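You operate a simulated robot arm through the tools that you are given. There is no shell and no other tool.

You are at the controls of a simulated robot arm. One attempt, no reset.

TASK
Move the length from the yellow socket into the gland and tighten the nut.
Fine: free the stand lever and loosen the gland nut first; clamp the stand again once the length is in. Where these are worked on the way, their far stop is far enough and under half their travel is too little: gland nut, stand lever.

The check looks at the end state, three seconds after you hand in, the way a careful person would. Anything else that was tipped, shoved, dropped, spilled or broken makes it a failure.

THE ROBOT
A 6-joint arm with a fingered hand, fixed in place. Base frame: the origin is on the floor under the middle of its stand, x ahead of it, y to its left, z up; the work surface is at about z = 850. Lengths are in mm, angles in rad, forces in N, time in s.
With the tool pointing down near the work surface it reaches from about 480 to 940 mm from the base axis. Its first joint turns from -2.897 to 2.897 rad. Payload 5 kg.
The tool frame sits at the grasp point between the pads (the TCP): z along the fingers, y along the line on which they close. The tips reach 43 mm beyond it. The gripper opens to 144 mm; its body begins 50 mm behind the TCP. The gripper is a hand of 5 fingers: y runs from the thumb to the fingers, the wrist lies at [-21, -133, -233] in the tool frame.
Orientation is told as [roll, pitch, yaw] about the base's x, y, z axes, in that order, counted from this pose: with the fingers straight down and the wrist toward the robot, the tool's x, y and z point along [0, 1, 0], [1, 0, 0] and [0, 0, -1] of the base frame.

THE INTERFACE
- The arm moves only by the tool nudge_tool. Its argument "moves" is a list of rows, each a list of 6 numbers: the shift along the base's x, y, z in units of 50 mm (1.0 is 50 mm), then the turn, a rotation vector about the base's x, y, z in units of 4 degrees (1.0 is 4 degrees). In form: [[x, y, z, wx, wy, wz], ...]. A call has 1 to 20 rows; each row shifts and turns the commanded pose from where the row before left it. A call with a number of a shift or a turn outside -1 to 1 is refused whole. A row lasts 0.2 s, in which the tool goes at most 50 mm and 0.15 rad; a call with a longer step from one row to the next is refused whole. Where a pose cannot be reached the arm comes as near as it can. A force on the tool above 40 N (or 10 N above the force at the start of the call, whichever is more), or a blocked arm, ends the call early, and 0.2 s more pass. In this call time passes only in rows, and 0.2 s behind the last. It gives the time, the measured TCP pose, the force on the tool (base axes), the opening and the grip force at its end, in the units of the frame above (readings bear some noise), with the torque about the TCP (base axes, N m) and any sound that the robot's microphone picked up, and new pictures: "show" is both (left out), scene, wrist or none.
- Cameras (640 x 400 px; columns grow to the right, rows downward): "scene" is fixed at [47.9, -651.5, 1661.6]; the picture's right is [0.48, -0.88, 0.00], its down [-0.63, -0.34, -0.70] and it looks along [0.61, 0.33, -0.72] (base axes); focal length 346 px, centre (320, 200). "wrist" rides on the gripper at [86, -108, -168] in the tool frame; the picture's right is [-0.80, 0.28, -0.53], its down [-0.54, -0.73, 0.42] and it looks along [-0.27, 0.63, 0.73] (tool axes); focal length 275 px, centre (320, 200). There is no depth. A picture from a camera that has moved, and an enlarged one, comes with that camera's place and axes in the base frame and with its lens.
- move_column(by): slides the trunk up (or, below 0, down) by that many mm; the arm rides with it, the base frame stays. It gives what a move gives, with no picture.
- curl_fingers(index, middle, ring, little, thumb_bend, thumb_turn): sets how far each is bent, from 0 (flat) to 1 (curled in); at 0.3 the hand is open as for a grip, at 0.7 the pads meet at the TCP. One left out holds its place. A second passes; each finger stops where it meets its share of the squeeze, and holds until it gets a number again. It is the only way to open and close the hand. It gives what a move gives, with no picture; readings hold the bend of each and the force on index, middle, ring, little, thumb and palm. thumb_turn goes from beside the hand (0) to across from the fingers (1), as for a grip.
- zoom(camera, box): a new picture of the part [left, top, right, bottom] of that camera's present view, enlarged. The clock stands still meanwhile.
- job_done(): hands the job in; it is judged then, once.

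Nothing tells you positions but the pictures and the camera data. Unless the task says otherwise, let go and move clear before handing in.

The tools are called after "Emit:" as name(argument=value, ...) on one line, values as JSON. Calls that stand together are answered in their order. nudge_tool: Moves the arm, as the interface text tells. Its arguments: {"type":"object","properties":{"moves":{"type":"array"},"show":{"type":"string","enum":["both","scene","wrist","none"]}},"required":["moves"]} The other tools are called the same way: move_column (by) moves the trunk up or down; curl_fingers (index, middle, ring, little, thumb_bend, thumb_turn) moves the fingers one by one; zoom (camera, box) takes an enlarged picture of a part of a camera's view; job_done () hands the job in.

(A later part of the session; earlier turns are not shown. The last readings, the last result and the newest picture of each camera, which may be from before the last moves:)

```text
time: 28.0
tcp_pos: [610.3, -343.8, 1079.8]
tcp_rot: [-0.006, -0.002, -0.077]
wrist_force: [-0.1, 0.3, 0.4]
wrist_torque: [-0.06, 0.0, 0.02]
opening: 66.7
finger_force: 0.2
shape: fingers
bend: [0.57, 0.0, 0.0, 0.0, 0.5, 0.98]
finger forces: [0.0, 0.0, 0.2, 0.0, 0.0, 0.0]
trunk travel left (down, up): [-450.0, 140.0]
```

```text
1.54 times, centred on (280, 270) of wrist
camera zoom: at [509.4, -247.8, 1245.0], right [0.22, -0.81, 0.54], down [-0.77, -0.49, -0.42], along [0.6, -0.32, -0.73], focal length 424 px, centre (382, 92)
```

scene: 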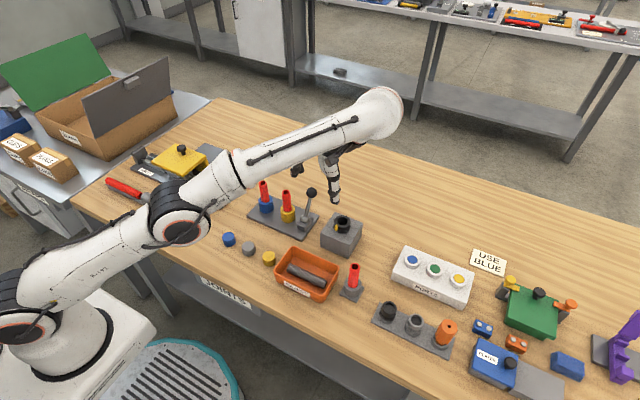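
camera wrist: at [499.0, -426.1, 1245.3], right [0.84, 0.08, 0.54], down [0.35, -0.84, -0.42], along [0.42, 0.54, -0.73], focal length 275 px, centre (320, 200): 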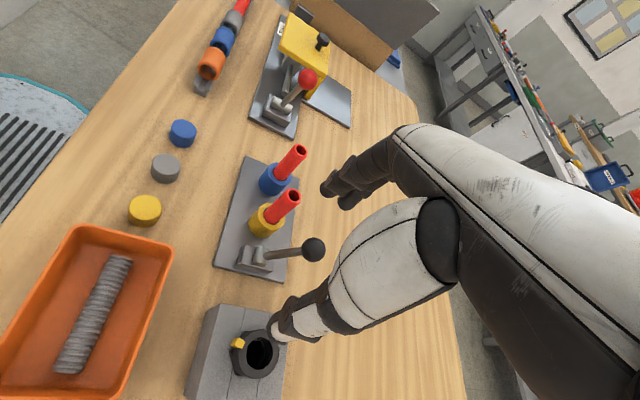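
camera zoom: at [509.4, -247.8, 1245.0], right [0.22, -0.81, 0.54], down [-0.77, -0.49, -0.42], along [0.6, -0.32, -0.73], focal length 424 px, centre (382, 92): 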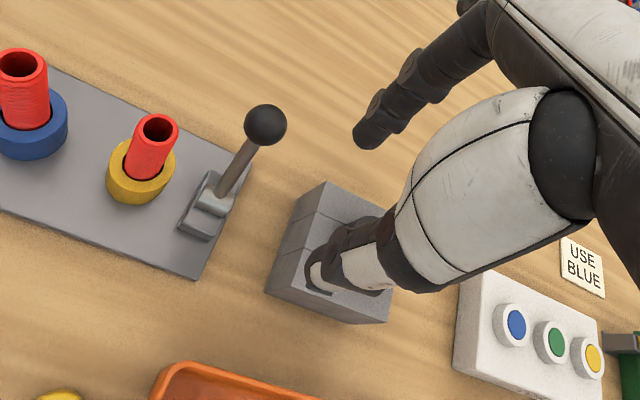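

The command was clamped at the reach limit, so the TCP is now at about (610,-344,1080). With index 0.58 and thumb 0.5, both tips hang about 46–50 mm below the TCP. I'll go above the nut axis, yaw to about −64° so the thumb comes down beside the lug, and set a 55 mm opening.

Emit:
nudge_tool(moves=[[0.13, -0.66, 0.1, 0, 0, -1], [0.12, -0.67, 0, 0, 0, -1], [0, 0, 0, 0, 0, -1], [0, 0, 0, 0, 0, -1], [0, 0, 0, 0, 0, -1], [0, 0, 0, 0, 0, -1], [0, 0, 0, 0, 0, -1], [0, 0, 0, 0, 0, -1], [0, 0, 0, 0, 0, -1], [0, 0, 0, 0, 0, -1], [0, 0, 0, 0, 0, -1], [0, 0, 0, 0, 0, -1], [0, 0, 0, 0, 0, -1], [0, 0, 0, 0, 0, -1], [0, 0, 0, 0, 0, -1]], show="none")

Emit:
curl_fingers(index=0.55, thumb_bend=0.59)

Emit:
zoom(camera="scene", box=[280, 130, 440, 250])

Emit:
zoom(camera="wrist", box=[160, 140, 400, 400])

```text
time: 31.2
tcp_pos: [623.6, -407.8, 1084.4]
tcp_rot: [-0.006, -0.002, -1.127]
wrist_force: [-0.1, -0.4, -0.1]
wrist_torque: [0.01, -0.03, -0.02]
opening: 66.4
finger_force: 0.0
shape: fingers
bend: [0.57, 0.0, 0.0, 0.0, 0.5, 0.98]
finger forces: [0.1, 0.0, 0.0, 0.0, 0.0, 0.1]
trunk travel left (down, up): [-450.0, 140.0]
```

```text
time: 32.2
tcp_pos: [623.8, -408.4, 1085.2]
tcp_rot: [-0.006, -0.002, -1.124]
wrist_force: [1.1, -0.1, 0.9]
wrist_torque: [0.0, -0.01, 0.0]
opening: 53.6
finger_force: 0.0
shape: fingers
bend: [0.55, 0.0, 0.0, 0.0, 0.59, 0.98]
finger forces: [0.0, 0.0, 0.0, 0.0, 0.0, 0.1]
trunk travel left (down, up): [-450.0, 140.0]
```

```text
3.33 times, centred on (360, 190) of scene
camera zoom: at [47.9, -651.5, 1661.6], right [0.48, -0.88, 0.0], down [-0.63, -0.34, -0.7], along [0.61, 0.33, -0.72], focal length 1155 px, centre (187, 233)
```

zoom: 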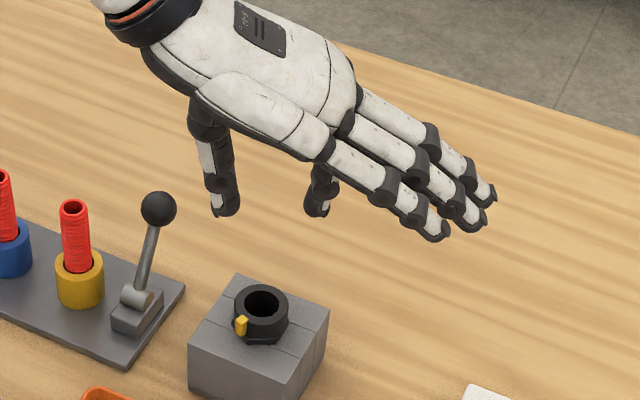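

```text
1.54 times, centred on (280, 270) of wrist
camera zoom: at [655.3, -273.4, 1249.7], right [-0.59, -0.6, 0.54], down [-0.8, 0.42, -0.42], along [0.03, -0.68, -0.73], focal length 424 px, centre (382, 92)
```

zoom: 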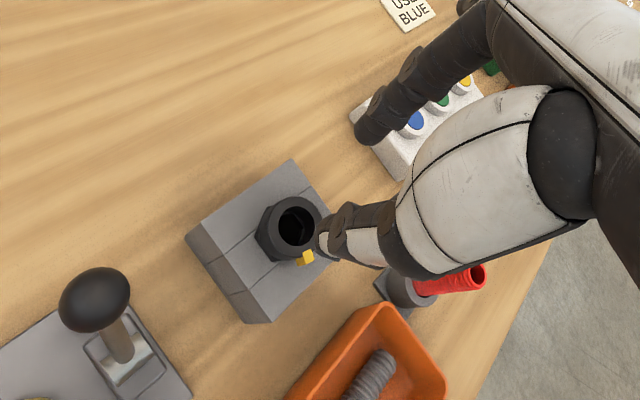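

The tips project where expected, about 55 mm apart along the hand's closing line. Several wrist views put the nut axis at about (623,-411) with its top at z≈931–936. I'll come down to just above the nut and check alignment.

Emit:
nudge_tool(moves=[[0, -0.02, -0.4, 0, 0, 0], [0, -0.02, -0.4, 0, 0, 0], [0, 0, -0.4, 0, 0, 0], [0, 0, -0.4, 0, 0, 0]], show="none")

Emit:
zoom(camera="scene", box=[300, 170, 396, 250])

Emit:
zoom(camera="wrist", box=[240, 200, 368, 320])

```text
time: 33.2
tcp_pos: [622.6, -411.5, 1003.7]
tcp_rot: [-0.009, -0.002, -1.125]
wrist_force: [0.3, -0.5, 0.5]
wrist_torque: [-0.02, -0.05, -0.02]
opening: 53.4
finger_force: 0.1
shape: fingers
bend: [0.55, 0.0, 0.0, 0.0, 0.59, 0.98]
finger forces: [0.0, 0.0, 0.0, 0.0, 0.1, 0.0]
trunk travel left (down, up): [-450.0, 140.0]
```

```text
5.00 times, centred on (348, 210) of scene
camera zoom: at [47.9, -651.5, 1661.6], right [0.48, -0.88, 0.0], down [-0.63, -0.34, -0.7], along [0.61, 0.33, -0.72], focal length 1732 px, centre (180, 150)
```

zoom: 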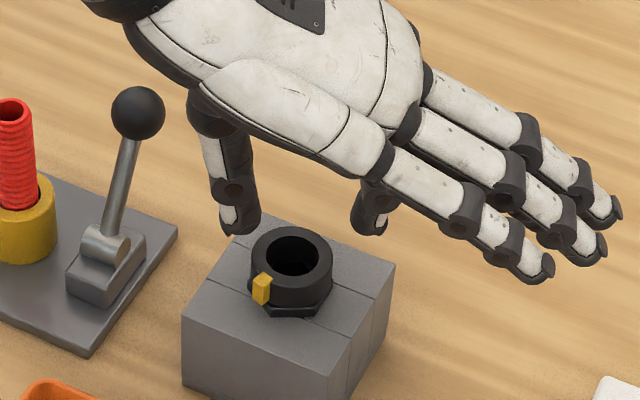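

```text
3.33 times, centred on (304, 260) of wrist
camera zoom: at [654.5, -277.1, 1168.3], right [-0.59, -0.6, 0.54], down [-0.81, 0.42, -0.42], along [0.03, -0.68, -0.73], focal length 918 px, centre (373, 0)
```

zoom: 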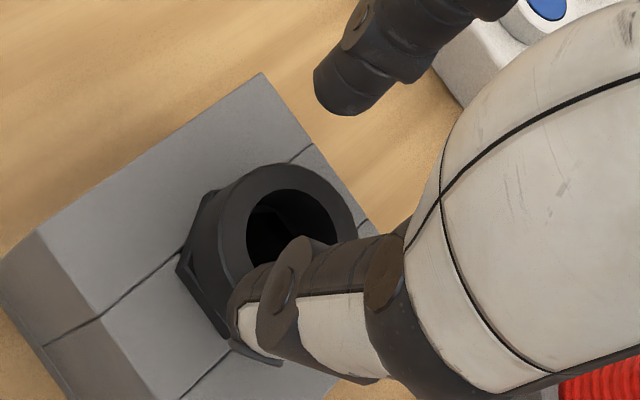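

The wrist and scene views disagree by a few mm about centring, so I'll open wider for clearance on both sides. I'll descend around the nut and then close gently, using contact forces to centre.

Emit:
curl_fingers(index=0.51, thumb_bend=0.52)

Emit:
nudge_tool(moves=[[0, 0, -0.3, 0, 0, 0], [0, 0, -0.25, 0, 0, 0], [0, 0, -0.2, 0, 0, 0]], show="none")

Emit:
zoom(camera="scene", box=[300, 170, 396, 250])

Emit:
zoom(camera="wrist", box=[240, 200, 368, 320])

```text
time: 34.2
tcp_pos: [621.5, -412.6, 1003.6]
tcp_rot: [-0.01, -0.001, -1.123]
wrist_force: [-0.8, 0.6, 0.0]
wrist_torque: [0.02, 0.01, 0.03]
opening: 72.7
finger_force: 0.0
shape: fingers
bend: [0.51, 0.0, 0.0, 0.0, 0.52, 0.98]
finger forces: [0.0, 0.1, 0.0, 0.0, 0.0, 0.0]
trunk travel left (down, up): [-450.0, 140.0]
```

```text
time: 35.0
tcp_pos: [622.7, -411.2, 967.2]
tcp_rot: [-0.008, -0.002, -1.123]
wrist_force: [-0.1, -0.1, 0.4]
wrist_torque: [-0.04, 0.01, -0.02]
opening: 72.7
finger_force: 0.0
shape: fingers
bend: [0.51, 0.0, 0.0, 0.0, 0.52, 0.98]
finger forces: [0.0, 0.1, 0.1, 0.0, 0.0, 0.0]
trunk travel left (down, up): [-450.0, 140.0]
```

```text
5.00 times, centred on (348, 210) of scene
camera zoom: at [47.9, -651.5, 1661.6], right [0.48, -0.88, 0.0], down [-0.63, -0.34, -0.7], along [0.61, 0.33, -0.72], focal length 1732 px, centre (180, 150)
```

zoom: 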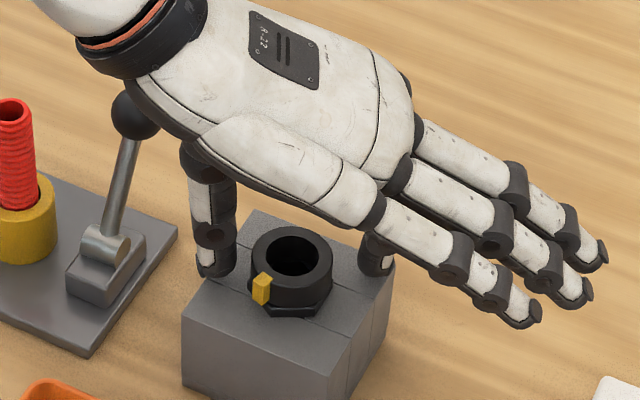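

```text
3.33 times, centred on (304, 260) of wrist
camera zoom: at [655.7, -275.9, 1132.0], right [-0.59, -0.6, 0.54], down [-0.81, 0.42, -0.42], along [0.03, -0.68, -0.73], focal length 918 px, centre (373, 0)
```

zoom: 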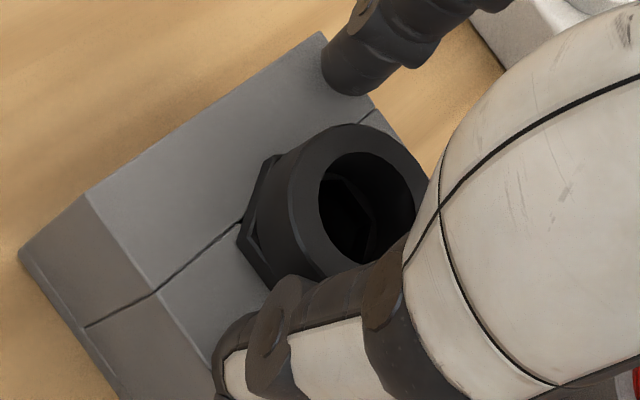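

The thumb and index straddle the nut, with the scene showing about 8 mm and 15 mm gaps. I'll shift slightly toward the thumb side, lower a bit more, then close in small steps.

Emit:
nudge_tool(moves=[[-0.03, 0.06, -0.1, 0, 0, 0], [0, 0, -0.08, 0, 0, 0]], show="none")

Emit:
curl_fingers(index=0.55, thumb_bend=0.57)

Emit:
zoom(camera="scene", box=[316, 190, 380, 230])

Emit:
zoom(camera="wrist", box=[240, 200, 368, 320])

```text
time: 35.6
tcp_pos: [622.9, -408.6, 964.1]
tcp_rot: [-0.003, -0.009, -1.121]
wrist_force: [-0.6, -0.9, 17.4]
wrist_torque: [-0.7, -0.53, -0.08]
opening: 72.9
finger_force: 8.9
shape: fingers
bend: [0.51, 0.0, 0.0, 0.0, 0.52, 0.98]
finger forces: [17.5, 0.1, 0.0, 0.1, 0.1, 0.0]
trunk travel left (down, up): [-450.0, 140.0]
```

```text
time: 36.6
tcp_pos: [622.2, -408.0, 962.8]
tcp_rot: [-0.002, -0.006, -1.124]
wrist_force: [0.8, -2.5, 32.2]
wrist_torque: [-0.88, -0.81, -0.15]
opening: 68.3
finger_force: 15.6
shape: fingers
bend: [0.51, 0.0, 0.0, 0.0, 0.55, 0.97]
finger forces: [25.9, 0.0, 0.0, 0.0, 6.2, 0.1]
trunk travel left (down, up): [-450.0, 140.0]
```

```text
10.00 times, centred on (348, 210) of scene
camera zoom: at [47.9, -651.5, 1661.6], right [0.48, -0.88, 0.0], down [-0.63, -0.34, -0.7], along [0.61, 0.33, -0.72], focal length 3465 px, centre (40, 100)
```

zoom: 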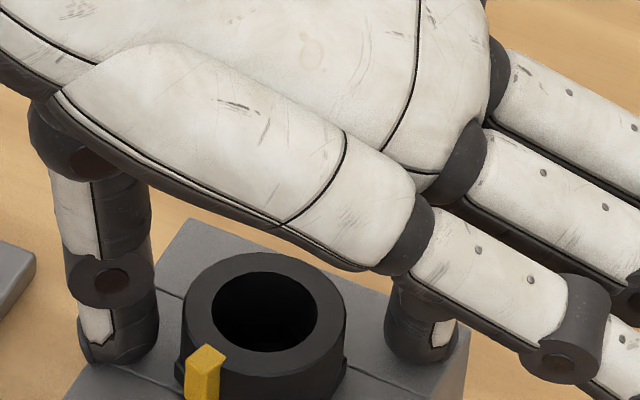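

```text
3.33 times, centred on (304, 260) of wrist
camera zoom: at [652.8, -272.2, 1127.9], right [-0.6, -0.6, 0.54], down [-0.8, 0.42, -0.43], along [0.03, -0.69, -0.73], focal length 918 px, centre (373, 0)
```

zoom: 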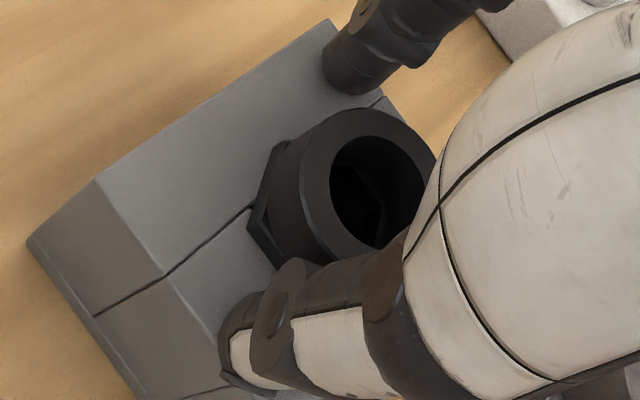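

The index tip touched the block top at TCP z≈964, so the block top is higher than I thought, at about 912–915. I'll raise off it right away.

Emit:
nudge_tool(moves=[[0, 0, 0.2, 0, 0, 0], [0, 0, 0.08, 0, 0, 0]], show="none")

Emit:
zoom(camera="scene", box=[300, 180, 380, 240])

Emit:
zoom(camera="wrist", box=[240, 200, 368, 320])

```text
time: 37.2
tcp_pos: [620.1, -406.0, 970.1]
tcp_rot: [-0.011, 0.005, -1.124]
wrist_force: [-0.4, 0.3, 0.3]
wrist_torque: [-0.03, -0.03, 0.02]
opening: 59.1
finger_force: 0.2
shape: fingers
bend: [0.55, 0.0, 0.0, 0.0, 0.56, 0.97]
finger forces: [0.0, 0.1, 0.1, 0.0, 0.0, 0.0]
trunk travel left (down, up): [-450.0, 140.0]
```

```text
6.67 times, centred on (340, 210) of scene
camera zoom: at [47.9, -651.5, 1661.6], right [0.48, -0.88, 0.0], down [-0.63, -0.34, -0.7], along [0.61, 0.33, -0.72], focal length 2310 px, centre (187, 133)
```

zoom: 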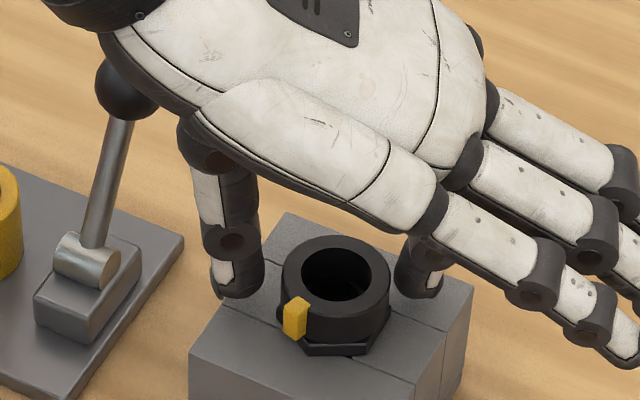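

```text
3.33 times, centred on (304, 260) of wrist
camera zoom: at [653.6, -272.0, 1135.3], right [-0.59, -0.6, 0.54], down [-0.81, 0.42, -0.42], along [0.02, -0.68, -0.73], focal length 918 px, centre (373, 0)
```

zoom: 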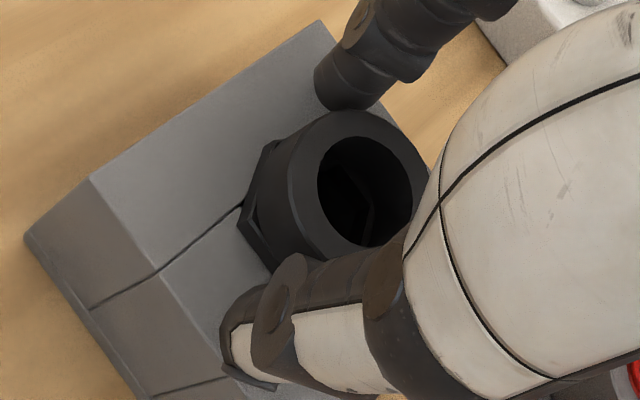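

The block hasn't moved. Relative to the pinch line, the nut sits about 6 mm toward the other fingers and a few mm toward the thumb side, so I'll re-centre by about (−4,−5) mm and close a little.

Emit:
nudge_tool(moves=[[-0.08, -0.1, 0, 0, 0, 0], [0, 0, -0.03, 0, 0, 0]], show="none")

Emit:
zoom(camera="scene", box=[300, 180, 380, 240])

Emit:
zoom(camera="wrist", box=[240, 200, 368, 320])

```text
time: 37.8
tcp_pos: [618.1, -412.7, 971.5]
tcp_rot: [-0.007, 0.0, -1.126]
wrist_force: [0.1, -0.4, -0.4]
wrist_torque: [0.0, -0.06, 0.0]
opening: 59.2
finger_force: 0.1
shape: fingers
bend: [0.55, 0.0, 0.0, 0.0, 0.56, 0.97]
finger forces: [0.1, 0.1, 0.1, 0.0, 0.1, 0.0]
trunk travel left (down, up): [-450.0, 140.0]
```

```text
6.67 times, centred on (340, 210) of scene
camera zoom: at [47.9, -651.5, 1661.6], right [0.48, -0.88, 0.0], down [-0.63, -0.34, -0.7], along [0.61, 0.33, -0.72], focal length 2310 px, centre (187, 133)
```

zoom: 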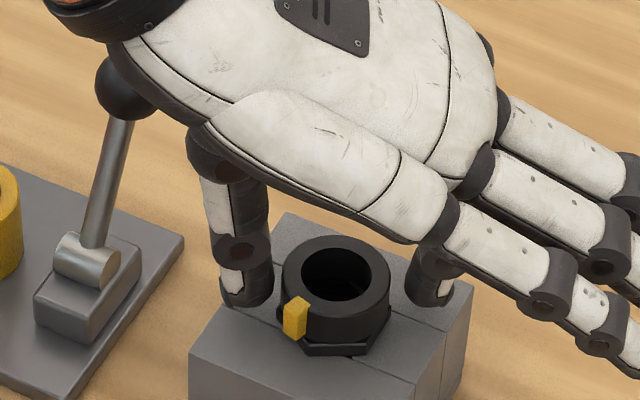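

```text
3.33 times, centred on (304, 260) of wrist
camera zoom: at [649.8, -277.5, 1136.1], right [-0.59, -0.6, 0.54], down [-0.8, 0.42, -0.42], along [0.03, -0.68, -0.73], focal length 918 px, centre (373, 0)
```

zoom: 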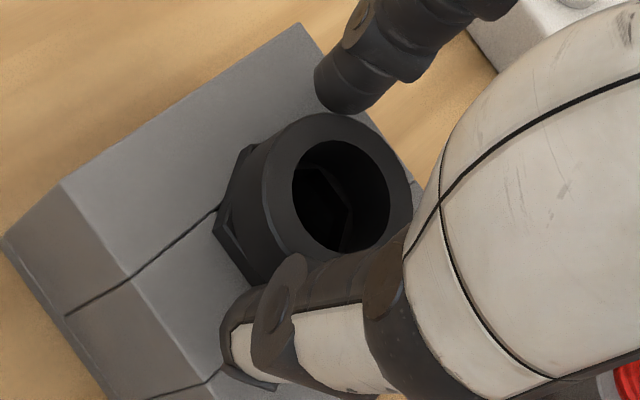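

The nut is now nearly centred between thumb and index. I'll lower slightly and close in steps.

Emit:
nudge_tool(moves=[[-0.01, 0.02, -0.06, 0, 0, 0]], show="none")

Emit:
curl_fingers(index=0.58, thumb_bend=0.59)

```text
time: 38.2
tcp_pos: [615.8, -412.0, 969.2]
tcp_rot: [-0.006, -0.002, -1.123]
wrist_force: [-0.4, -0.1, -0.2]
wrist_torque: [-0.01, -0.03, -0.03]
opening: 59.3
finger_force: 0.0
shape: fingers
bend: [0.55, 0.0, 0.0, 0.0, 0.56, 0.97]
finger forces: [0.0, 0.0, 0.1, 0.1, 0.1, 0.0]
trunk travel left (down, up): [-450.0, 140.0]
```

```text
time: 39.2
tcp_pos: [616.1, -411.1, 968.5]
tcp_rot: [-0.008, -0.002, -1.125]
wrist_force: [-0.1, 0.6, 0.0]
wrist_torque: [0.0, 0.01, -0.01]
opening: 50.9
finger_force: 0.4
shape: fingers
bend: [0.57, 0.0, 0.0, 0.0, 0.58, 0.97]
finger forces: [0.0, 0.0, 0.0, 0.1, 0.5, 0.0]
trunk travel left (down, up): [-450.0, 140.0]
```

Emit:
curl_fingers(index=0.6, thumb_bend=0.6)

Emit:
zoom(camera="scene", box=[300, 180, 380, 240])

```text
time: 40.2
tcp_pos: [616.8, -413.1, 968.0]
tcp_rot: [-0.007, -0.002, -1.124]
wrist_force: [0.7, 0.5, -1.5]
wrist_torque: [-0.01, 0.03, -0.02]
opening: 47.4
finger_force: 1.6
shape: fingers
bend: [0.59, 0.0, 0.0, 0.0, 0.59, 0.97]
finger forces: [1.3, 0.0, 0.0, 0.0, 1.1, 0.0]
trunk travel left (down, up): [-450.0, 140.0]
```

```text
6.67 times, centred on (340, 210) of scene
camera zoom: at [47.9, -651.5, 1661.6], right [0.48, -0.88, 0.0], down [-0.63, -0.34, -0.7], along [0.61, 0.33, -0.72], focal length 2310 px, centre (187, 133)
```

zoom: 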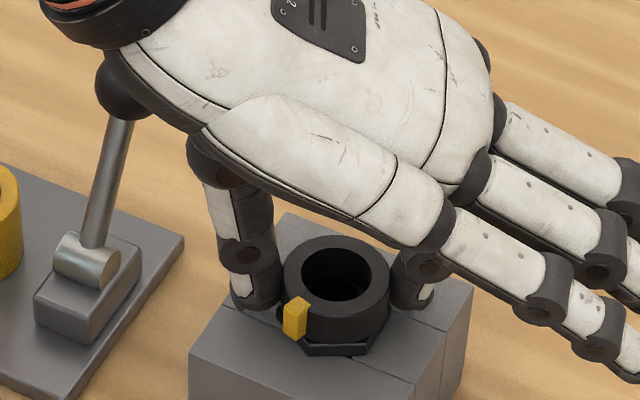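

Both thumb and index are touching evenly, 1.1 N and 1.3 N. I'll squeeze firmer and start turning counter-clockwise.

Emit:
curl_fingers(index=0.64, thumb_bend=0.64)

Emit:
nudge_tool(moves=[[0, 0, 0, 0, 0, 1], [0, 0, 0, 0, 0, 1], [0, 0, 0, 0, 0, 1]], show="none")

Emit:
zoom(camera="scene", box=[300, 180, 380, 240])

```text
time: 41.2
tcp_pos: [616.5, -410.8, 968.8]
tcp_rot: [-0.006, -0.004, -1.126]
wrist_force: [0.3, 1.4, -1.5]
wrist_torque: [0.02, -0.02, 0.0]
opening: 44.8
finger_force: 4.4
shape: fingers
bend: [0.59, 0.0, 0.0, 0.0, 0.6, 0.97]
finger forces: [4.7, 0.0, 0.0, 0.0, 4.8, 0.0]
trunk travel left (down, up): [-450.0, 140.0]
```

```text
time: 42.0
tcp_pos: [617.8, -411.6, 968.3]
tcp_rot: [-0.006, 0.0, -0.915]
wrist_force: [-0.1, -1.6, 0.0]
wrist_torque: [-0.08, -0.01, 0.0]
opening: 44.3
finger_force: 4.2
shape: fingers
bend: [0.59, 0.0, 0.0, 0.0, 0.6, 0.97]
finger forces: [5.3, 0.0, 0.0, 0.0, 4.5, 0.0]
trunk travel left (down, up): [-450.0, 140.0]
```

```text
6.67 times, centred on (340, 210) of scene
camera zoom: at [47.9, -651.5, 1661.6], right [0.48, -0.88, 0.0], down [-0.63, -0.34, -0.7], along [0.61, 0.33, -0.72], focal length 2310 px, centre (187, 133)
```

zoom: 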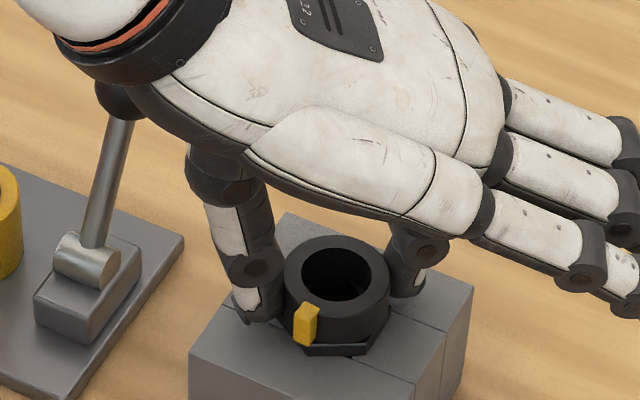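

The nut turns with the grip: the lug moved counter-clockwise about 12° at low force. I'll continue, compensating for the pinch line being about 6 mm off the TCP.

Emit:
nudge_tool(moves=[[0.006, -0.005, 0, 0, 0, 1], [0.006, -0.005, 0, 0, 0, 1], [0.006, -0.005, 0, 0, 0, 1], [0.007, -0.004, 0, 0, 0, 1], [0.007, -0.004, 0, 0, 0, 1], [0.007, -0.004, 0, 0, 0, 1]], show="none")

Emit:
zoom(camera="scene", box=[300, 180, 380, 240])

```text
time: 43.4
tcp_pos: [618.8, -413.0, 967.9]
tcp_rot: [-0.007, -0.003, -0.498]
wrist_force: [-1.8, -0.3, -2.4]
wrist_torque: [-0.01, 0.08, -0.01]
opening: 44.3
finger_force: 4.5
shape: fingers
bend: [0.6, 0.0, 0.0, 0.0, 0.6, 0.97]
finger forces: [3.8, 0.1, 0.0, 0.0, 5.6, 0.0]
trunk travel left (down, up): [-450.0, 140.0]
```

```text
6.67 times, centred on (340, 210) of scene
camera zoom: at [47.9, -651.5, 1661.6], right [0.48, -0.88, 0.0], down [-0.63, -0.34, -0.7], along [0.61, 0.33, -0.72], focal length 2310 px, centre (187, 133)
```

zoom: 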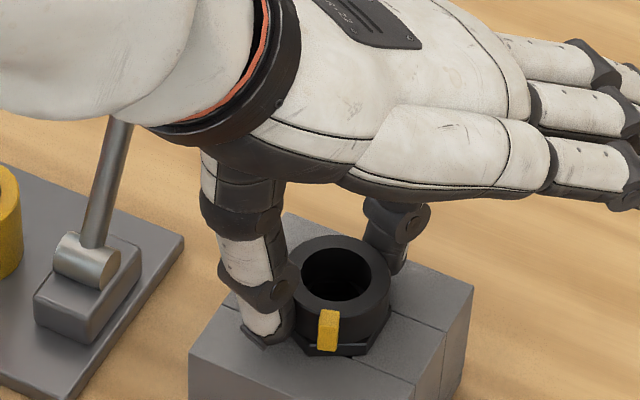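

Emit:
nudge_tool(moves=[[0.007, -0.004, 0, 0, 0, 1], [0.008, -0.003, 0, 0, 0, 1], [0.008, -0.003, 0, 0, 0, 1], [0.008, -0.002, 0, 0, 0, 1], [0.008, -0.001, 0, 0, 0, 1], [0.008, -0.001, 0, 0, 0, 1], [0.008, 0, 0, 0, 0, 1], [0.008, 0.001, 0, 0, 0, 1]], show="none")

Emit:
zoom(camera="scene", box=[300, 180, 380, 240])

```text
time: 45.2
tcp_pos: [623.0, -413.9, 968.3]
tcp_rot: [-0.006, -0.002, 0.063]
wrist_force: [-4.2, 2.7, 0.5]
wrist_torque: [0.06, 0.19, 0.02]
opening: 44.3
finger_force: 5.8
shape: fingers
bend: [0.61, 0.0, 0.0, 0.0, 0.6, 0.97]
finger forces: [3.9, 0.0, 0.0, 0.0, 7.4, 0.0]
trunk travel left (down, up): [-450.0, 140.0]
```

```text
6.67 times, centred on (340, 210) of scene
camera zoom: at [47.9, -651.5, 1661.6], right [0.48, -0.88, 0.0], down [-0.63, -0.34, -0.7], along [0.61, 0.33, -0.72], focal length 2310 px, centre (187, 133)
```

zoom: 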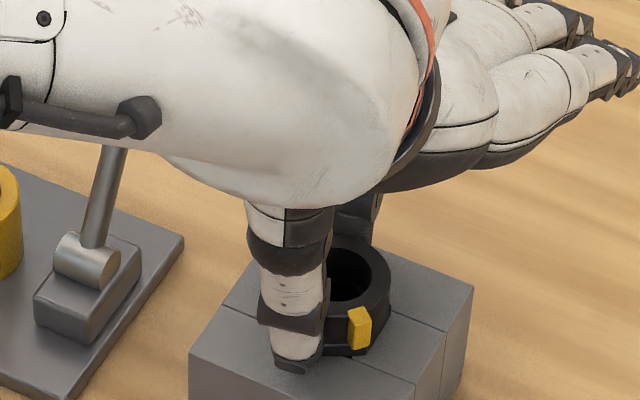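

Emit:
nudge_tool(moves=[[-0.01, 0, 0, 0, 0, 1], [0, 0.001, 0, 0, 0, 1], [0.005, 0.002, 0, 0, 0, 1], [0.005, 0.003, 0, 0, 0, 1], [0.005, 0.003, 0, 0, 0, 1], [0.005, 0.003, 0, 0, 0, 1], [0.005, 0.003, 0, 0, 0, 1]], show="none")

Emit:
zoom(camera="scene", box=[300, 180, 380, 240])

Emit:
zoom(camera="wrist", box=[240, 200, 368, 320])

```text
time: 46.8
tcp_pos: [622.9, -413.4, 968.1]
tcp_rot: [-0.006, -0.001, 0.551]
wrist_force: [-1.7, 3.5, 0.9]
wrist_torque: [0.13, 0.04, -0.04]
opening: 43.9
finger_force: 6.0
shape: fingers
bend: [0.6, 0.0, 0.0, 0.0, 0.6, 0.97]
finger forces: [5.8, 0.1, 0.1, 0.0, 5.5, 0.0]
trunk travel left (down, up): [-450.0, 140.0]
```

```text
6.67 times, centred on (340, 210) of scene
camera zoom: at [47.9, -651.5, 1661.6], right [0.48, -0.88, 0.0], down [-0.63, -0.34, -0.7], along [0.61, 0.33, -0.72], focal length 2310 px, centre (187, 133)
```

zoom: 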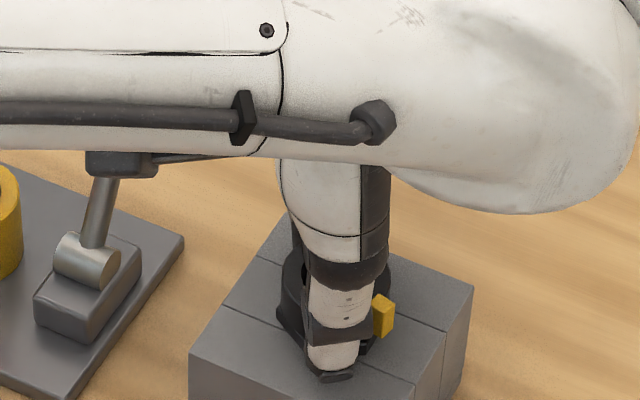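

```text
3.33 times, centred on (304, 260) of wrist
camera zoom: at [484.8, -396.1, 1133.1], right [0.66, -0.53, 0.54], down [-0.33, -0.84, -0.42], along [0.68, 0.1, -0.73], focal length 918 px, centre (373, 0)
```

zoom: 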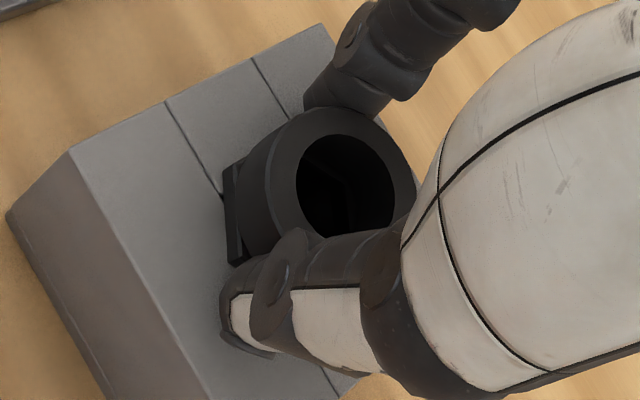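

The lug has followed the hand for about 95° with no stop yet. I'll turn as far as this yaw allows, then release and regrip.

Emit:
nudge_tool(moves=[[0.005, 0.003, 0, 0, 0, 1], [0.005, 0.003, 0, 0, 0, 1]], show="none")

Emit:
zoom(camera="scene", box=[300, 160, 396, 240])

```text
time: 47.4
tcp_pos: [623.2, -412.4, 968.9]
tcp_rot: [-0.007, -0.001, 0.691]
wrist_force: [-3.2, 2.7, 0.4]
wrist_torque: [0.11, 0.08, -0.01]
opening: 43.9
finger_force: 6.0
shape: fingers
bend: [0.6, 0.0, 0.0, 0.0, 0.6, 0.97]
finger forces: [5.9, 0.0, 0.0, 0.1, 5.7, 0.0]
trunk travel left (down, up): [-450.0, 140.0]
```

```text
5.00 times, centred on (348, 200) of scene
camera zoom: at [47.9, -651.5, 1661.6], right [0.48, -0.88, 0.0], down [-0.63, -0.34, -0.7], along [0.61, 0.33, -0.72], focal length 1732 px, centre (180, 200)
```

zoom: 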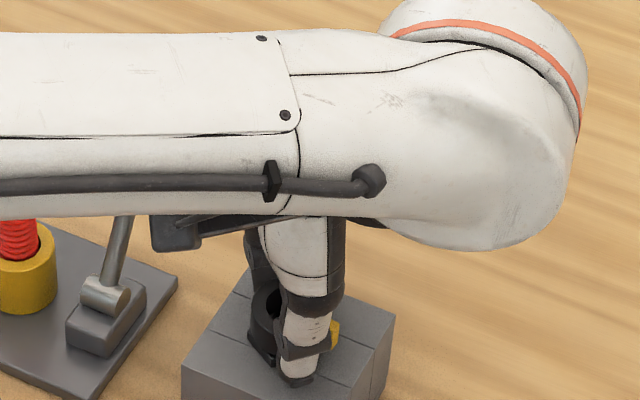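

Still no stop after about 104°. I'll release, lift above the nut, swing back to yaw −45°, and regrip clear of the lug, now at about 267°.

Emit:
curl_fingers(index=0.52, thumb_bend=0.53)

Emit:
nudge_tool(moves=[[0, 0, 0.3, 0, 0, 0], [0, 0, 0.5, 0, 0, 0], [0, 0, 0.2, 0, 0, -1], [0, 0, 0, 0, 0, -1], [0, 0, 0, 0, 0, -1], [0, 0, 0, 0, 0, -1], [0, 0, 0, 0, 0, -1], [0, 0, 0, 0, 0, -1], [0, 0, 0, 0, 0, -1], [0, 0, 0, 0, 0, -1], [0, 0, 0, 0, 0, -1], [0, 0, 0, 0, 0, -1], [0, 0, 0, 0, 0, -1], [0, 0, 0, 0, 0, -1], [0, 0, 0, 0, 0, -1], [0, 0, 0, 0, 0, -1], [0, 0, 0, 0, 0, -1], [0, 0, 0, 0, 0, -1], [0, 0, 0, 0, 0, -1], [0, 0, 0, 0, 0, -1]], show="none")

Emit:
zoom(camera="scene", box=[300, 160, 396, 240])

Emit:
zoom(camera="wrist", box=[200, 170, 360, 320])

```text
time: 48.4
tcp_pos: [623.8, -413.2, 967.7]
tcp_rot: [-0.007, -0.002, 0.693]
wrist_force: [0.3, 0.4, -0.2]
wrist_torque: [0.0, 0.0, 0.01]
opening: 69.2
finger_force: 0.0
shape: fingers
bend: [0.52, 0.0, 0.0, 0.0, 0.53, 0.97]
finger forces: [0.0, 0.1, 0.0, 0.1, 0.0, 0.0]
trunk travel left (down, up): [-450.0, 140.0]
```

```text
time: 52.6
tcp_pos: [622.4, -412.5, 1017.5]
tcp_rot: [-0.006, -0.002, -0.568]
wrist_force: [0.8, 0.2, 0.2]
wrist_torque: [0.04, -0.01, -0.01]
opening: 69.0
finger_force: 0.0
shape: fingers
bend: [0.52, 0.0, 0.0, 0.0, 0.53, 0.97]
finger forces: [0.0, 0.0, 0.1, 0.1, 0.0, 0.0]
trunk travel left (down, up): [-450.0, 140.0]
```

```text
5.00 times, centred on (348, 200) of scene
camera zoom: at [47.9, -651.5, 1661.6], right [0.48, -0.88, 0.0], down [-0.63, -0.34, -0.7], along [0.61, 0.33, -0.72], focal length 1732 px, centre (180, 200)
```

zoom: 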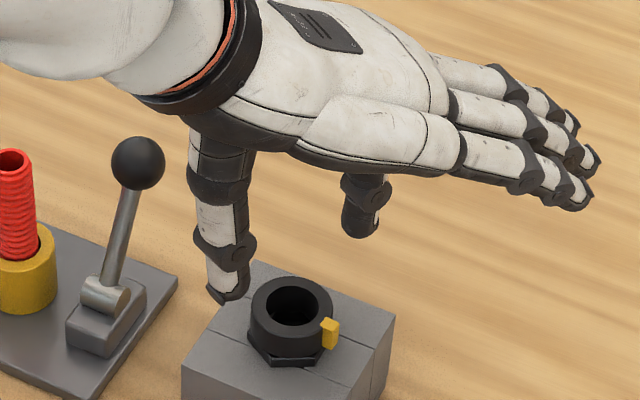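

```text
2.67 times, centred on (280, 245) of wrist
camera zoom: at [578.8, -281.0, 1182.5], right [-0.19, -0.82, 0.54], down [-0.9, -0.07, -0.42], along [0.38, -0.57, -0.73], focal length 734 px, centre (427, 80)
```

zoom: 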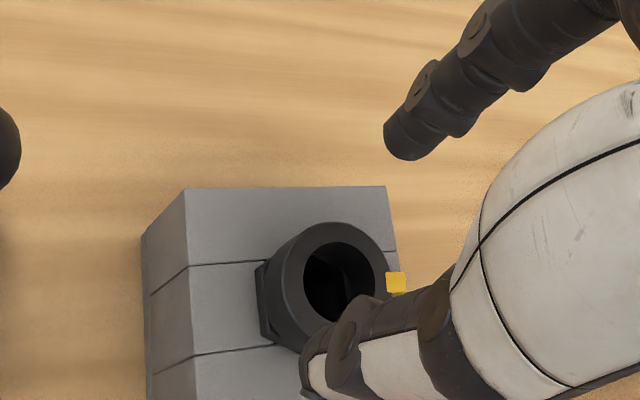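

Block and stand are unmoved, and the lug is at about 267°. I'll rotate to −45°, centre on the nut axis and come down around it again.

Emit:
nudge_tool(moves=[[-0.05, -0.01, 0, 0, 0, -1], [-0.05, -0.015, 0, 0, 0, -1], [0, 0, -0.2, 0, 0, -1], [0, 0, -0.4, 0, 0, 0], [0, 0, -0.3, 0, 0, 0], [0, 0, -0.1, 0, 0, 0]], show="none")

Emit:
zoom(camera="scene", box=[300, 180, 380, 240])

Emit:
zoom(camera="wrist", box=[240, 200, 368, 320])

```text
time: 54.0
tcp_pos: [618.5, -412.9, 967.0]
tcp_rot: [-0.006, -0.003, -0.776]
wrist_force: [0.0, -1.3, -1.0]
wrist_torque: [-0.01, 0.0, 0.01]
opening: 68.9
finger_force: 0.0
shape: fingers
bend: [0.52, 0.0, 0.0, 0.0, 0.53, 0.97]
finger forces: [0.0, 0.0, 0.1, 0.1, 0.0, 0.0]
trunk travel left (down, up): [-450.0, 140.0]
```

```text
6.67 times, centred on (340, 210) of scene
camera zoom: at [47.9, -651.5, 1661.6], right [0.48, -0.88, 0.0], down [-0.63, -0.34, -0.7], along [0.61, 0.33, -0.72], focal length 2310 px, centre (187, 133)
```

zoom: 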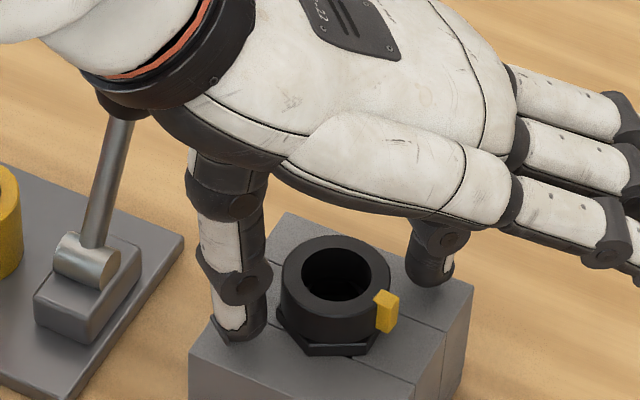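

```text
3.33 times, centred on (304, 260) of wrist
camera zoom: at [602.2, -275.8, 1132.6], right [-0.35, -0.76, 0.54], down [-0.9, 0.12, -0.42], along [0.26, -0.63, -0.73], focal length 918 px, centre (373, 0)
```

zoom: 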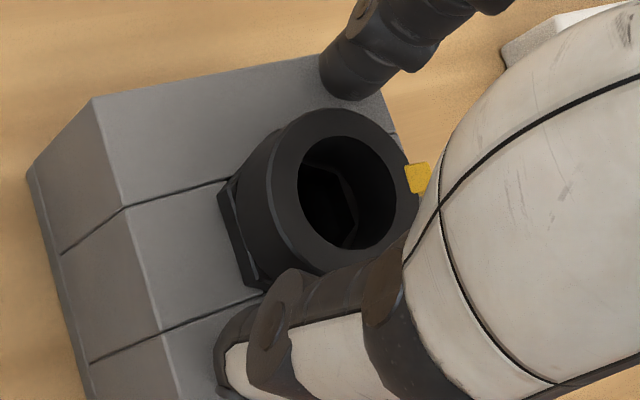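

Emit:
curl_fingers(index=0.59, thumb_bend=0.59)

Emit:
curl_fingers(index=0.61, thumb_bend=0.61)

```text
time: 55.0
tcp_pos: [617.8, -413.5, 968.4]
tcp_rot: [-0.008, 0.0, -0.775]
wrist_force: [-1.3, 0.0, 0.2]
wrist_torque: [0.01, 0.05, -0.01]
opening: 48.7
finger_force: 0.3
shape: fingers
bend: [0.59, 0.0, 0.0, 0.0, 0.58, 0.97]
finger forces: [0.0, 0.0, 0.0, 0.0, 1.2, 0.0]
trunk travel left (down, up): [-450.0, 140.0]
```

```text
time: 56.0
tcp_pos: [618.9, -414.3, 968.5]
tcp_rot: [-0.006, 0.0, -0.775]
wrist_force: [-1.4, 1.4, -1.5]
wrist_torque: [0.01, 0.08, 0.01]
opening: 46.1
finger_force: 2.2
shape: fingers
bend: [0.6, 0.0, 0.0, 0.0, 0.58, 0.97]
finger forces: [1.2, 0.0, 0.0, 0.0, 3.1, 0.1]
trunk travel left (down, up): [-450.0, 140.0]
```

Emit:
nudge_tool(moves=[[-0.015, 0.015, 0, 0, 0, 0]], show="none")

Emit:
curl_fingers(index=0.64, thumb_bend=0.64)

Emit:
nudge_tool(moves=[[0.006, -0.006, 0, 0, 0, 1], [0.006, -0.005, 0, 0, 0, 1], [0.007, -0.005, 0, 0, 0, 1], [0.007, -0.004, 0, 0, 0, 1], [0.007, -0.004, 0, 0, 0, 1], [0.007, -0.003, 0, 0, 0, 1]], show="none")

Emit:
zoom(camera="scene", box=[300, 180, 380, 240])

```text
time: 56.4
tcp_pos: [616.7, -412.1, 968.1]
tcp_rot: [-0.008, -0.004, -0.774]
wrist_force: [-0.3, 0.6, -1.6]
wrist_torque: [0.02, 0.03, 0.01]
opening: 46.0
finger_force: 2.3
shape: fingers
bend: [0.6, 0.0, 0.0, 0.0, 0.59, 0.97]
finger forces: [2.1, 0.0, 0.0, 0.1, 2.3, 0.1]
trunk travel left (down, up): [-450.0, 140.0]
```

```text
time: 57.4
tcp_pos: [617.2, -413.5, 967.9]
tcp_rot: [-0.008, -0.002, -0.775]
wrist_force: [0.0, 0.1, -1.3]
wrist_torque: [-0.04, -0.01, -0.02]
opening: 44.7
finger_force: 5.0
shape: fingers
bend: [0.6, 0.0, 0.0, 0.0, 0.6, 0.97]
finger forces: [4.9, 0.1, 0.1, 0.1, 5.3, 0.0]
trunk travel left (down, up): [-450.0, 140.0]
```

```text
time: 58.8
tcp_pos: [619.5, -415.4, 968.1]
tcp_rot: [-0.007, -0.001, -0.357]
wrist_force: [-1.6, -1.0, -0.6]
wrist_torque: [-0.01, -0.01, -0.14]
opening: 43.7
finger_force: 5.5
shape: fingers
bend: [0.6, 0.0, 0.0, 0.0, 0.6, 0.96]
finger forces: [5.2, 0.1, 0.0, 0.1, 5.3, 0.1]
trunk travel left (down, up): [-450.0, 140.0]
```

```text
6.67 times, centred on (340, 210) of scene
camera zoom: at [47.9, -651.5, 1661.6], right [0.48, -0.88, 0.0], down [-0.63, -0.34, -0.7], along [0.61, 0.33, -0.72], focal length 2310 px, centre (187, 133)
```

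zoom: 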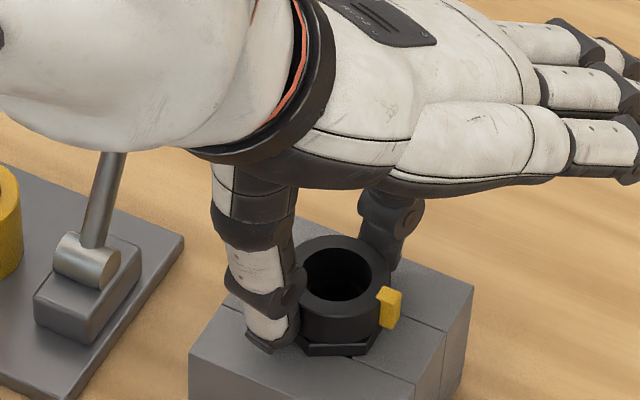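

The torque rose to −0.14 N·m and the lug moved only slightly for 24° of hand turn, so the nut is probably at its stop and the grip is slipping. I'll check with two more small turns.

Emit:
nudge_tool(moves=[[0.007, -0.003, 0, 0, 0, 1], [0.007, -0.002, 0, 0, 0, 1]], show="none")

Emit:
zoom(camera="scene", box=[300, 180, 380, 240])

Emit:
zoom(camera="wrist", box=[240, 200, 368, 320])

```text
time: 59.4
tcp_pos: [619.9, -415.4, 969.5]
tcp_rot: [-0.008, -0.001, -0.216]
wrist_force: [1.1, -2.2, -0.3]
wrist_torque: [-0.1, -0.08, -0.28]
opening: 43.6
finger_force: 6.6
shape: fingers
bend: [0.6, 0.0, 0.0, 0.0, 0.61, 0.96]
finger forces: [7.6, 0.0, 0.1, 0.1, 5.7, 0.0]
trunk travel left (down, up): [-450.0, 140.0]
```

```text
6.67 times, centred on (340, 210) of scene
camera zoom: at [47.9, -651.5, 1661.6], right [0.48, -0.88, 0.0], down [-0.63, -0.34, -0.7], along [0.61, 0.33, -0.72], focal length 2310 px, centre (187, 133)
```

zoom: 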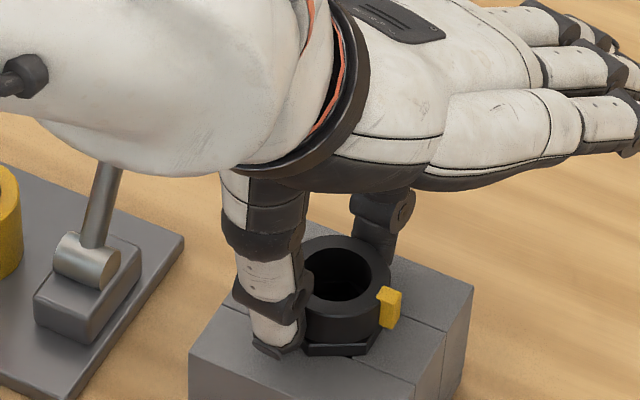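

```text
3.33 times, centred on (304, 260) of wrist
camera zoom: at [533.0, -307.0, 1133.2], right [0.11, -0.83, 0.54], down [-0.83, -0.38, -0.42], along [0.56, -0.4, -0.73], focal length 918 px, centre (373, 0)
```

zoom: 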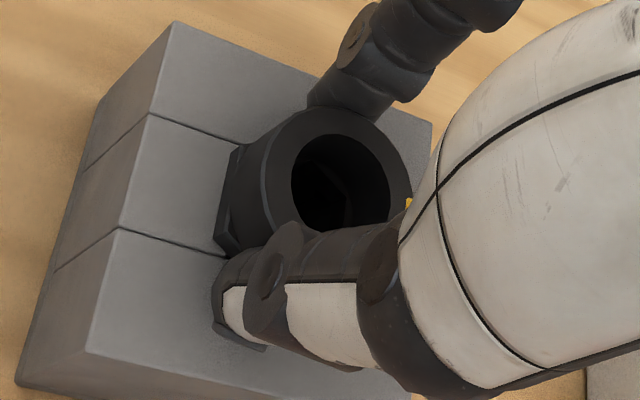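

The lug stayed put while torque climbed to −0.28 N·m, so the nut is fully loosened after about 115° of travel. I'll release and rise straight up, then go toward the yellow socket.

Emit:
curl_fingers(index=0.52, thumb_bend=0.52)

Emit:
nudge_tool(moves=[[0, 0, 0.4, 0, 0, 0], [0, 0, 0.8, 0, 0, 0], [0, 0, 0.9, 0, 0, 1], [0, 0.5, 0.5, 0, 0, 1], [0, 0.9, 0, 0, 0, 1], [0, 0.9, 0, 0, 0, 0.1], [0, 0.9, 0, 0, 0, 0]])

Emit:
zoom(camera="scene", box=[240, 110, 400, 250])

Emit:
zoom(camera="wrist", box=[160, 150, 480, 400])

```text
time: 60.4
tcp_pos: [620.6, -413.5, 968.4]
tcp_rot: [-0.006, -0.002, -0.216]
wrist_force: [0.4, 0.5, 0.1]
wrist_torque: [-0.03, -0.02, 0.02]
opening: 70.7
finger_force: 0.0
shape: fingers
bend: [0.52, 0.0, 0.0, 0.0, 0.52, 0.97]
finger forces: [0.0, 0.0, 0.0, 0.1, 0.1, 0.0]
trunk travel left (down, up): [-450.0, 140.0]
```

```text
time: 62.0
tcp_pos: [619.2, -254.8, 1096.5]
tcp_rot: [-0.005, -0.002, -0.001]
wrist_force: [-0.4, -0.1, -0.6]
wrist_torque: [0.0, -0.03, 0.0]
opening: 70.9
finger_force: 0.0
shape: fingers
bend: [0.52, 0.0, 0.0, 0.0, 0.52, 0.97]
finger forces: [0.0, 0.0, 0.0, 0.0, 0.0, 0.1]
trunk travel left (down, up): [-450.0, 140.0]
camera wrist: at [511.1, -167.7, 1261.8], right [0.28, -0.79, 0.54], down [-0.73, -0.55, -0.42], along [0.63, -0.27, -0.73], focal length 275 px, centre (320, 200)
```

scene: 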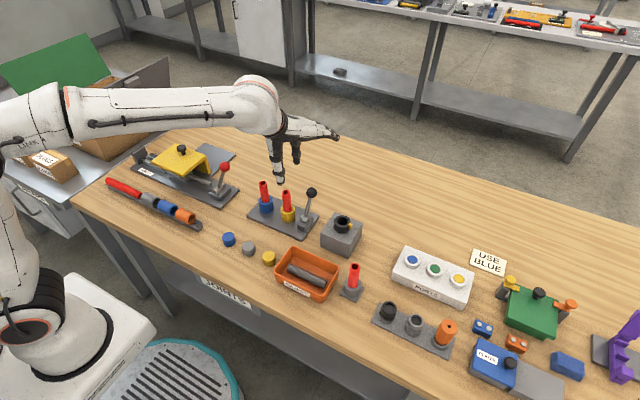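
wrist: 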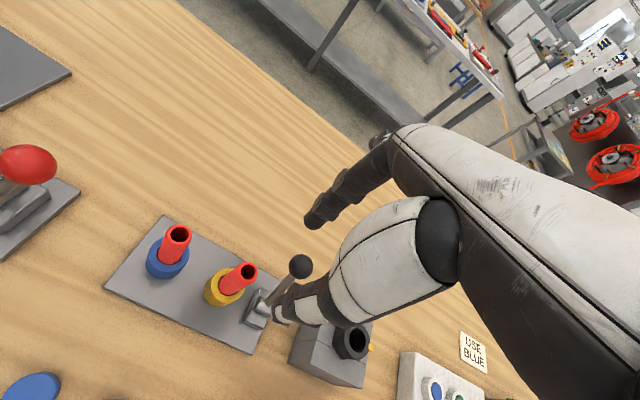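

```text
2.86 times, centred on (320, 180) of scene
camera zoom: at [47.9, -651.5, 1661.6], right [0.48, -0.88, 0.0], down [-0.63, -0.34, -0.7], along [0.61, 0.33, -0.72], focal length 990 px, centre (320, 257)
```

zoom: 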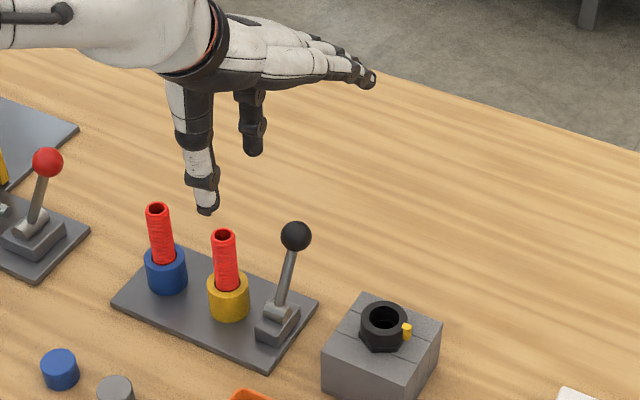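

```text
1.60 times, centred on (320, 275) of wrist
camera zoom: at [511.1, -167.7, 1261.8], right [0.28, -0.79, 0.54], down [-0.73, -0.55, -0.42], along [0.63, -0.27, -0.73], focal length 440 px, centre (320, 80)
```

zoom: 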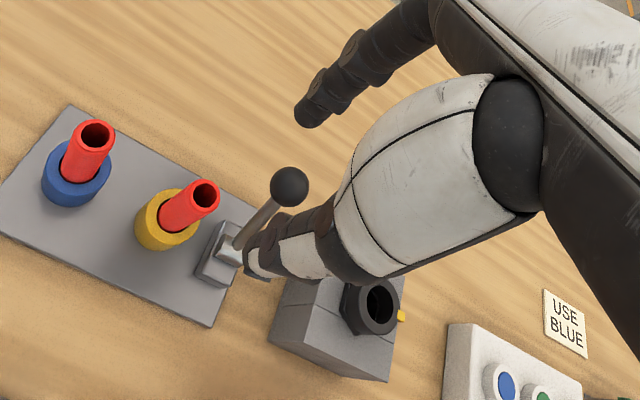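

The tube top now triangulates consistently at (620.6,-229.1,969.5), the socket top at about 895, and the nut top at about 941 at (620.5,-409.7). I'll position the thumb–index pinch line over the yellow-socket length and come down to just above it.

Emit:
nudge_tool(moves=[[0.02, 0.4, -0.3, 0, 0, 0], [0, 0, -0.6, 0, 0, 0], [0, 0, -0.5, 0, 0, 0]], show="none")

Emit:
zoom(camera="scene", box=[250, 150, 346, 230])

Emit:
zoom(camera="wrist", box=[200, 170, 360, 320])

```text
time: 62.8
tcp_pos: [621.1, -233.5, 1027.5]
tcp_rot: [-0.008, -0.002, -0.003]
wrist_force: [-0.7, 0.4, 0.2]
wrist_torque: [0.0, 0.01, 0.02]
opening: 70.9
finger_force: 0.1
shape: fingers
bend: [0.52, 0.0, 0.0, 0.0, 0.52, 0.98]
finger forces: [0.0, 0.0, 0.2, 0.1, 0.0, 0.0]
trunk travel left (down, up): [-450.0, 140.0]
```

```text
5.00 times, centred on (298, 190) of scene
camera zoom: at [47.9, -651.5, 1661.6], right [0.48, -0.88, 0.0], down [-0.63, -0.34, -0.7], along [0.61, 0.33, -0.72], focal length 1732 px, centre (430, 250)
```

zoom: 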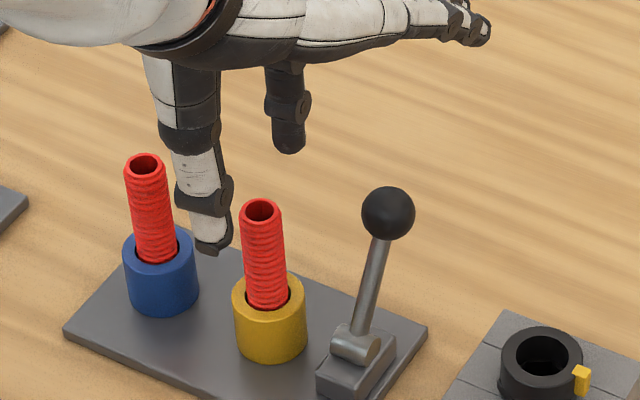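

```text
2.67 times, centred on (280, 245) of wrist
camera zoom: at [512.9, -147.0, 1192.5], right [0.28, -0.79, 0.54], down [-0.73, -0.54, -0.42], along [0.63, -0.27, -0.73], focal length 734 px, centre (427, 80)
```

zoom: 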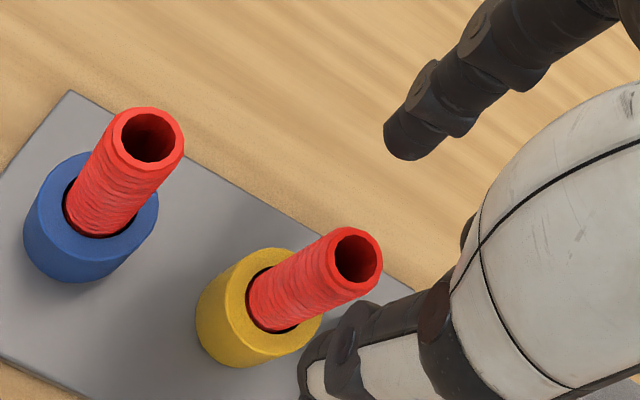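

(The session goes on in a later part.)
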